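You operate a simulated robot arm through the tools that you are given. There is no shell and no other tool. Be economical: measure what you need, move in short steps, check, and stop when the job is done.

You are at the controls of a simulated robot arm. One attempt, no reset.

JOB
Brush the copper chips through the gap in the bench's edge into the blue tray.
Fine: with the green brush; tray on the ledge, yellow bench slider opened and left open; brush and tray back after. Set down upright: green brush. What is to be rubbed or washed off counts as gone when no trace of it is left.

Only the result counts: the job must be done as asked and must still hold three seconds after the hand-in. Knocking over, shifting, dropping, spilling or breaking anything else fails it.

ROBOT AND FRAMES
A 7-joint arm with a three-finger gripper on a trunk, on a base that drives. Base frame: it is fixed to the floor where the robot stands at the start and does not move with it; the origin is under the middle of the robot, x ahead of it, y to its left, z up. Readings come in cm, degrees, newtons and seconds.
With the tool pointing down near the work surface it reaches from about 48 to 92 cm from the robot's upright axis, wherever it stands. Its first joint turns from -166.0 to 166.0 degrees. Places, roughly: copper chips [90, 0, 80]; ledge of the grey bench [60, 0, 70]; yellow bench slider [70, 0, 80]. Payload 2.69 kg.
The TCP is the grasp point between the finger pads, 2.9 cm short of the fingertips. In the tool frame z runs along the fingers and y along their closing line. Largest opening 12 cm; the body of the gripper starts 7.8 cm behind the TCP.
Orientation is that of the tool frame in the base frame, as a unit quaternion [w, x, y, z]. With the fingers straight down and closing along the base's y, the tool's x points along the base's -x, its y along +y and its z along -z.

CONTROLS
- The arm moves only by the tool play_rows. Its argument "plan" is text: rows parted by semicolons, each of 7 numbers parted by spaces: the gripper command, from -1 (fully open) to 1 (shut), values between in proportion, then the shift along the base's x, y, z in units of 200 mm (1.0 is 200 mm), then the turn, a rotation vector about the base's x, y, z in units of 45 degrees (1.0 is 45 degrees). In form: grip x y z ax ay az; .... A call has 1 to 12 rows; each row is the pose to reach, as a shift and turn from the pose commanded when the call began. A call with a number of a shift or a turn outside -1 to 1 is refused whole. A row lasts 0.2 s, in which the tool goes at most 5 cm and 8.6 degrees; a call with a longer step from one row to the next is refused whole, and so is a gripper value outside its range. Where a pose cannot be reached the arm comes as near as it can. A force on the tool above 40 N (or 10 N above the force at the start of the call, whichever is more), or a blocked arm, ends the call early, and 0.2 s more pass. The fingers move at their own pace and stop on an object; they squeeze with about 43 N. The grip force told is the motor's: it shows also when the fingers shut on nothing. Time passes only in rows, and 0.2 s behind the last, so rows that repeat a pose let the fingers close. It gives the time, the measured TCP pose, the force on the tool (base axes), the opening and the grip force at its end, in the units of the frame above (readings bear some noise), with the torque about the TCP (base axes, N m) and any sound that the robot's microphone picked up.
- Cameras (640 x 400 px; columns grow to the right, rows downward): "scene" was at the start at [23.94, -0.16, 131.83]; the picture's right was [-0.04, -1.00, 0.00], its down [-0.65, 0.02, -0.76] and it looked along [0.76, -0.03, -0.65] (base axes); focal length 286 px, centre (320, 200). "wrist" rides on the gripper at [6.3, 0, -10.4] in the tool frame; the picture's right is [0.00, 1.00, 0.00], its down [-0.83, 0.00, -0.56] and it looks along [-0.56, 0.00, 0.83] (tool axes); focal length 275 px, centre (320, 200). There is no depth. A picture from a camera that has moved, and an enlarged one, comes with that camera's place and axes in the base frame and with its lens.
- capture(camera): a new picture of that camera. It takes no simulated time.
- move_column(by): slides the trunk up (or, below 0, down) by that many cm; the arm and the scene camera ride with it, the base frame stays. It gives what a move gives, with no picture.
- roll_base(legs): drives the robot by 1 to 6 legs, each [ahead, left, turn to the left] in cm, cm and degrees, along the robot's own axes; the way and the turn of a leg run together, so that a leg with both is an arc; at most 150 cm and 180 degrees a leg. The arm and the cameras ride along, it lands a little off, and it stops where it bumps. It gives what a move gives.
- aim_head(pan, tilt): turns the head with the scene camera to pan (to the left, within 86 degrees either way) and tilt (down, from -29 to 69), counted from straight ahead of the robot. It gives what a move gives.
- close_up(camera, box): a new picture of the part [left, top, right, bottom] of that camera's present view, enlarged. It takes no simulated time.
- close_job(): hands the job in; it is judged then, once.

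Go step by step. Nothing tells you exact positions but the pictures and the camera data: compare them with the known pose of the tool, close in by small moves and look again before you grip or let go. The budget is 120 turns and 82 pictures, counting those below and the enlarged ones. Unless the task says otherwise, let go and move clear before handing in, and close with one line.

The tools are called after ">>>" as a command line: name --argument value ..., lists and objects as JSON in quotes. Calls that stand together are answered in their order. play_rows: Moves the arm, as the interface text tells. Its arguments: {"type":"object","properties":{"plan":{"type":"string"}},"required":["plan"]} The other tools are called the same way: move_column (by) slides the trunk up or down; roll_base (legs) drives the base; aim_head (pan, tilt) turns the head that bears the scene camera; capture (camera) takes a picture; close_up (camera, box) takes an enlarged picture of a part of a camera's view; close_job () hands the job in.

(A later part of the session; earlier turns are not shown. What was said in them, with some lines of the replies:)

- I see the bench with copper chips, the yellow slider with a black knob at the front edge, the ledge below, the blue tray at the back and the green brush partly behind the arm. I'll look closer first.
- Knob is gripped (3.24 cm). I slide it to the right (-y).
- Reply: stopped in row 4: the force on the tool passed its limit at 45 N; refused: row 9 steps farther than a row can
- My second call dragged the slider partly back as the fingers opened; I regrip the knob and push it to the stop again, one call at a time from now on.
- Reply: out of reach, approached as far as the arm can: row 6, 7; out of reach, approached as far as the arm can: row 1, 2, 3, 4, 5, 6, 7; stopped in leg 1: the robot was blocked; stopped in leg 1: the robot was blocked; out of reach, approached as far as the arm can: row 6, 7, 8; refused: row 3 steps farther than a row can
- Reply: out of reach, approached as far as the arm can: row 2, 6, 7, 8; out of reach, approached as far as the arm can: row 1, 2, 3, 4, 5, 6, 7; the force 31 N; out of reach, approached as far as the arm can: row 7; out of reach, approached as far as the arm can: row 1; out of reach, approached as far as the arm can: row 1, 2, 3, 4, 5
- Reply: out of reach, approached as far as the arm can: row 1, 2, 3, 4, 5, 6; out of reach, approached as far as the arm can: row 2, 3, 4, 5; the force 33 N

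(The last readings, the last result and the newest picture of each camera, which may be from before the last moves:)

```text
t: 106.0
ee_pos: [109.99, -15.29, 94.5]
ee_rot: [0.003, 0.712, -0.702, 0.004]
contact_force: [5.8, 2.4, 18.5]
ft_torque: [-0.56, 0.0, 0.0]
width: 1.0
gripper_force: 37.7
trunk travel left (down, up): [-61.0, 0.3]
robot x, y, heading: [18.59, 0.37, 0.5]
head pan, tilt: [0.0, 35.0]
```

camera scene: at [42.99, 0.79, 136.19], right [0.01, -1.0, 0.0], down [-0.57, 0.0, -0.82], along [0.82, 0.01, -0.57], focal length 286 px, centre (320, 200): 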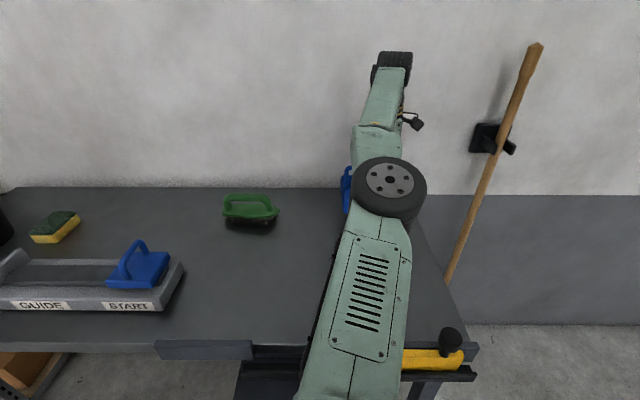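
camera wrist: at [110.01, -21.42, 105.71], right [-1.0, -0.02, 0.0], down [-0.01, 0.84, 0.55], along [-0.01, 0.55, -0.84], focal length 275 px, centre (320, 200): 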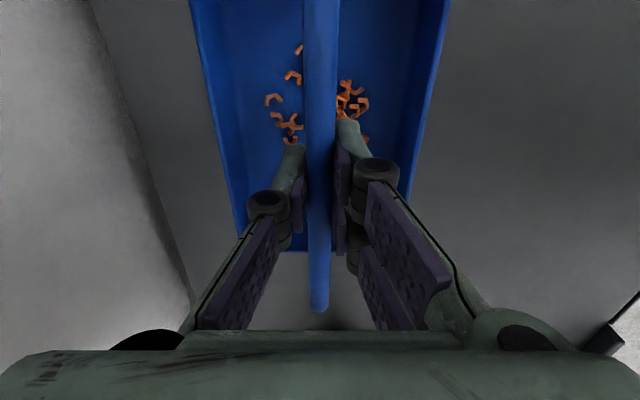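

>>> play_rows --plan "1 0 0 0.01 0 0 0; 1 -0.005 0 0.012 0 0 0; 1 -0.005 0 0.012 0 0 0"

```text
t: 106.8
ee_pos: [110.0, -15.34, 94.54]
ee_rot: [0.003, 0.712, -0.703, 0.003]
contact_force: [-0.4, 1.5, 1.2]
ft_torque: [-0.1, 0.03, -0.04]
width: 0.98
gripper_force: 37.2
trunk travel left (down, up): [-61.0, 0.3]
robot x, y, heading: [18.94, 0.54, 0.4]
head pan, tilt: [0.0, 35.0]
```

Barely touching the bench now, so I let go and rise.

>>> play_rows --plan "0.3 0 0 0 0 0 0; 0.3 0 0 0 0 0 0; 0.3 0 0 0 0 0 0; 0.3 0 0 0 0 0 0; 0.3 0 0 0.06 0 0 0; 0.3 0 0 0.12 0 0 0; 0.3 0 0 0.2 0 0 0; 0.3 0 0 0.28 0 0 0; 0.3 -0.02 0 0.34 0 0 0"

>>> capture --camera "wrist"

```text
t: 108.8
ee_pos: [108.58, -14.95, 101.32]
ee_rot: [0.003, 0.712, -0.702, 0.004]
contact_force: [-0.3, -0.5, -0.3]
ft_torque: [-0.01, -0.04, 0.01]
width: 4.2
gripper_force: 0.1
out of reach, approached as far as the arm can: row 6, 7, 8, 9
trunk travel left (down, up): [-61.0, 0.3]
robot x, y, heading: [18.66, 0.87, 0.3]
head pan, tilt: [0.0, 35.0]
```

```text
11 pictures are left
camera wrist: at [108.57, -21.19, 111.82], right [-1.0, -0.02, 0.0], down [-0.01, 0.84, 0.55], along [-0.01, 0.55, -0.84], focal length 275 px, centre (320, 200)
```

wrist: 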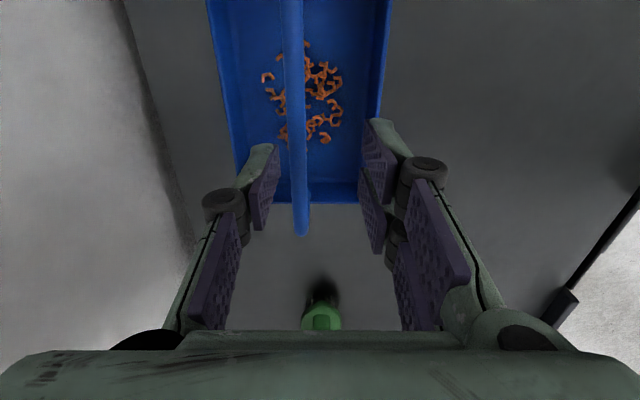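

>>> play_rows --plan "0.3 -0.1 0 0.05 0 0 0; 0.3 -0.25 0 0.05 0 0 0; 0.3 -0.45 0.05 0.05 0 0 0; 0.3 -0.65 0.1 0.05 0 0 0; 0.3 -0.85 0.2 0.05 0 0 0; 0.3 -1 0.3 0.05 0 0 0"

>>> roll_base --legs '[[-15, 0, 0]]'

>>> capture --camera "scene"

>>> capture --camera "wrist"

```text
t: 110.2
ee_pos: [88.53, -9.04, 102.19]
ee_rot: [0.003, 0.712, -0.702, 0.004]
contact_force: [-0.5, 0.3, -0.8]
ft_torque: [-0.01, 0.0, -0.04]
width: 4.22
gripper_force: 0.0
out of reach, approached as far as the arm can: row 1, 2
trunk travel left (down, up): [-61.0, 0.3]
robot x, y, heading: [19.25, 0.4, 0.5]
head pan, tilt: [0.0, 35.0]
```

```text
t: 111.6
ee_pos: [74.09, -9.2, 102.32]
ee_rot: [0.003, 0.712, -0.702, 0.005]
contact_force: [-0.2, 0.1, 0.0]
ft_torque: [-0.03, 0.0, 0.0]
width: 4.21
gripper_force: 0.2
trunk travel left (down, up): [-61.0, 0.3]
robot x, y, heading: [3.73, 0.25, 0.3]
head pan, tilt: [0.0, 35.0]
```

```text
10 pictures are left
camera scene: at [28.17, 0.7, 136.22], right [0.01, -1.0, 0.0], down [-0.57, 0.0, -0.82], along [0.82, 0.01, -0.57], focal length 286 px, centre (320, 200)
```

scene: 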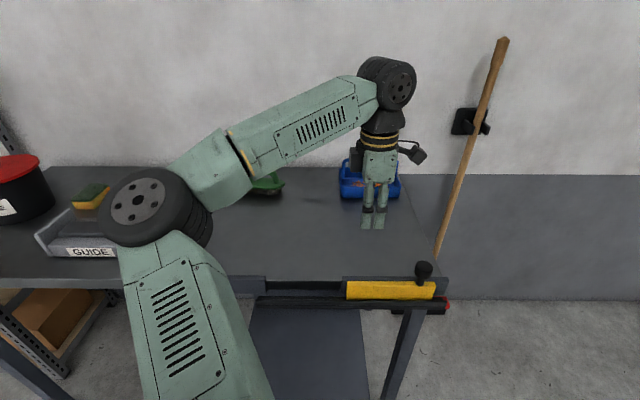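

```text
9 pictures are left
camera wrist: at [74.0, -15.33, 112.82], right [-1.0, -0.02, 0.0], down [-0.02, 0.84, 0.55], along [-0.01, 0.55, -0.84], focal length 275 px, centre (320, 200)
```

wrist: 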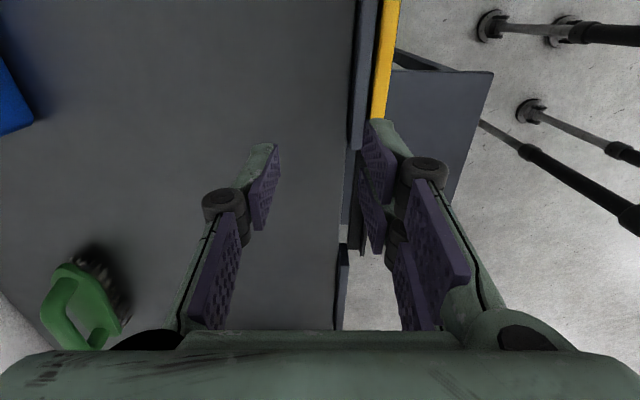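

>>> close_up --camera "scene" --box '[220, 230, 460, 400]'

>>> close_up --camera "scene" --box '[230, 150, 430, 275]'

```text
2.35 times, centred on (340, 315) of scene
camera zoom: at [28.17, 0.7, 136.22], right [0.01, -1.0, 0.0], down [-0.57, 0.0, -0.82], along [0.82, 0.01, -0.57], focal length 674 px, centre (273, -71)
```

zoom: 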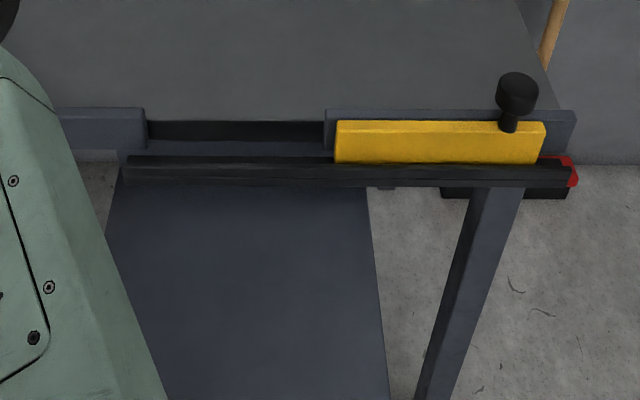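

```text
3.20 times, centred on (330, 212) of scene
camera zoom: at [28.17, 0.7, 136.22], right [0.01, -1.0, 0.0], down [-0.57, 0.0, -0.82], along [0.82, 0.01, -0.57], focal length 916 px, centre (288, 160)
```

zoom: 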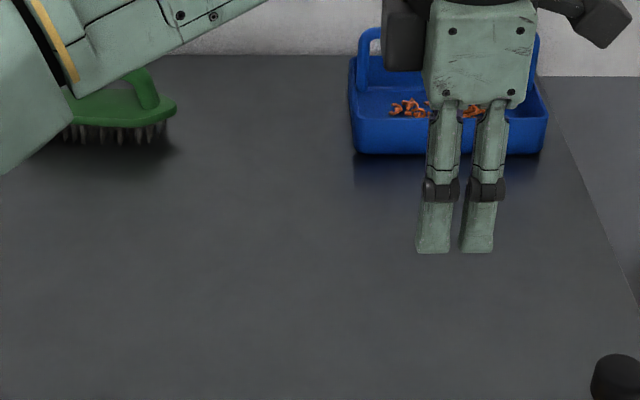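

Everything checks out: the bench is clean and the chips are in the tray. The tray and brush are back, and the slider is open.

>>> close_job

```text
The job is handed in.
```

I brushed the copper chips through the gap into the blue tray; the tray and the upright green brush are back in place, and the yellow slider is still open. The last pictures showed no chips on the bench, rail or ledge.
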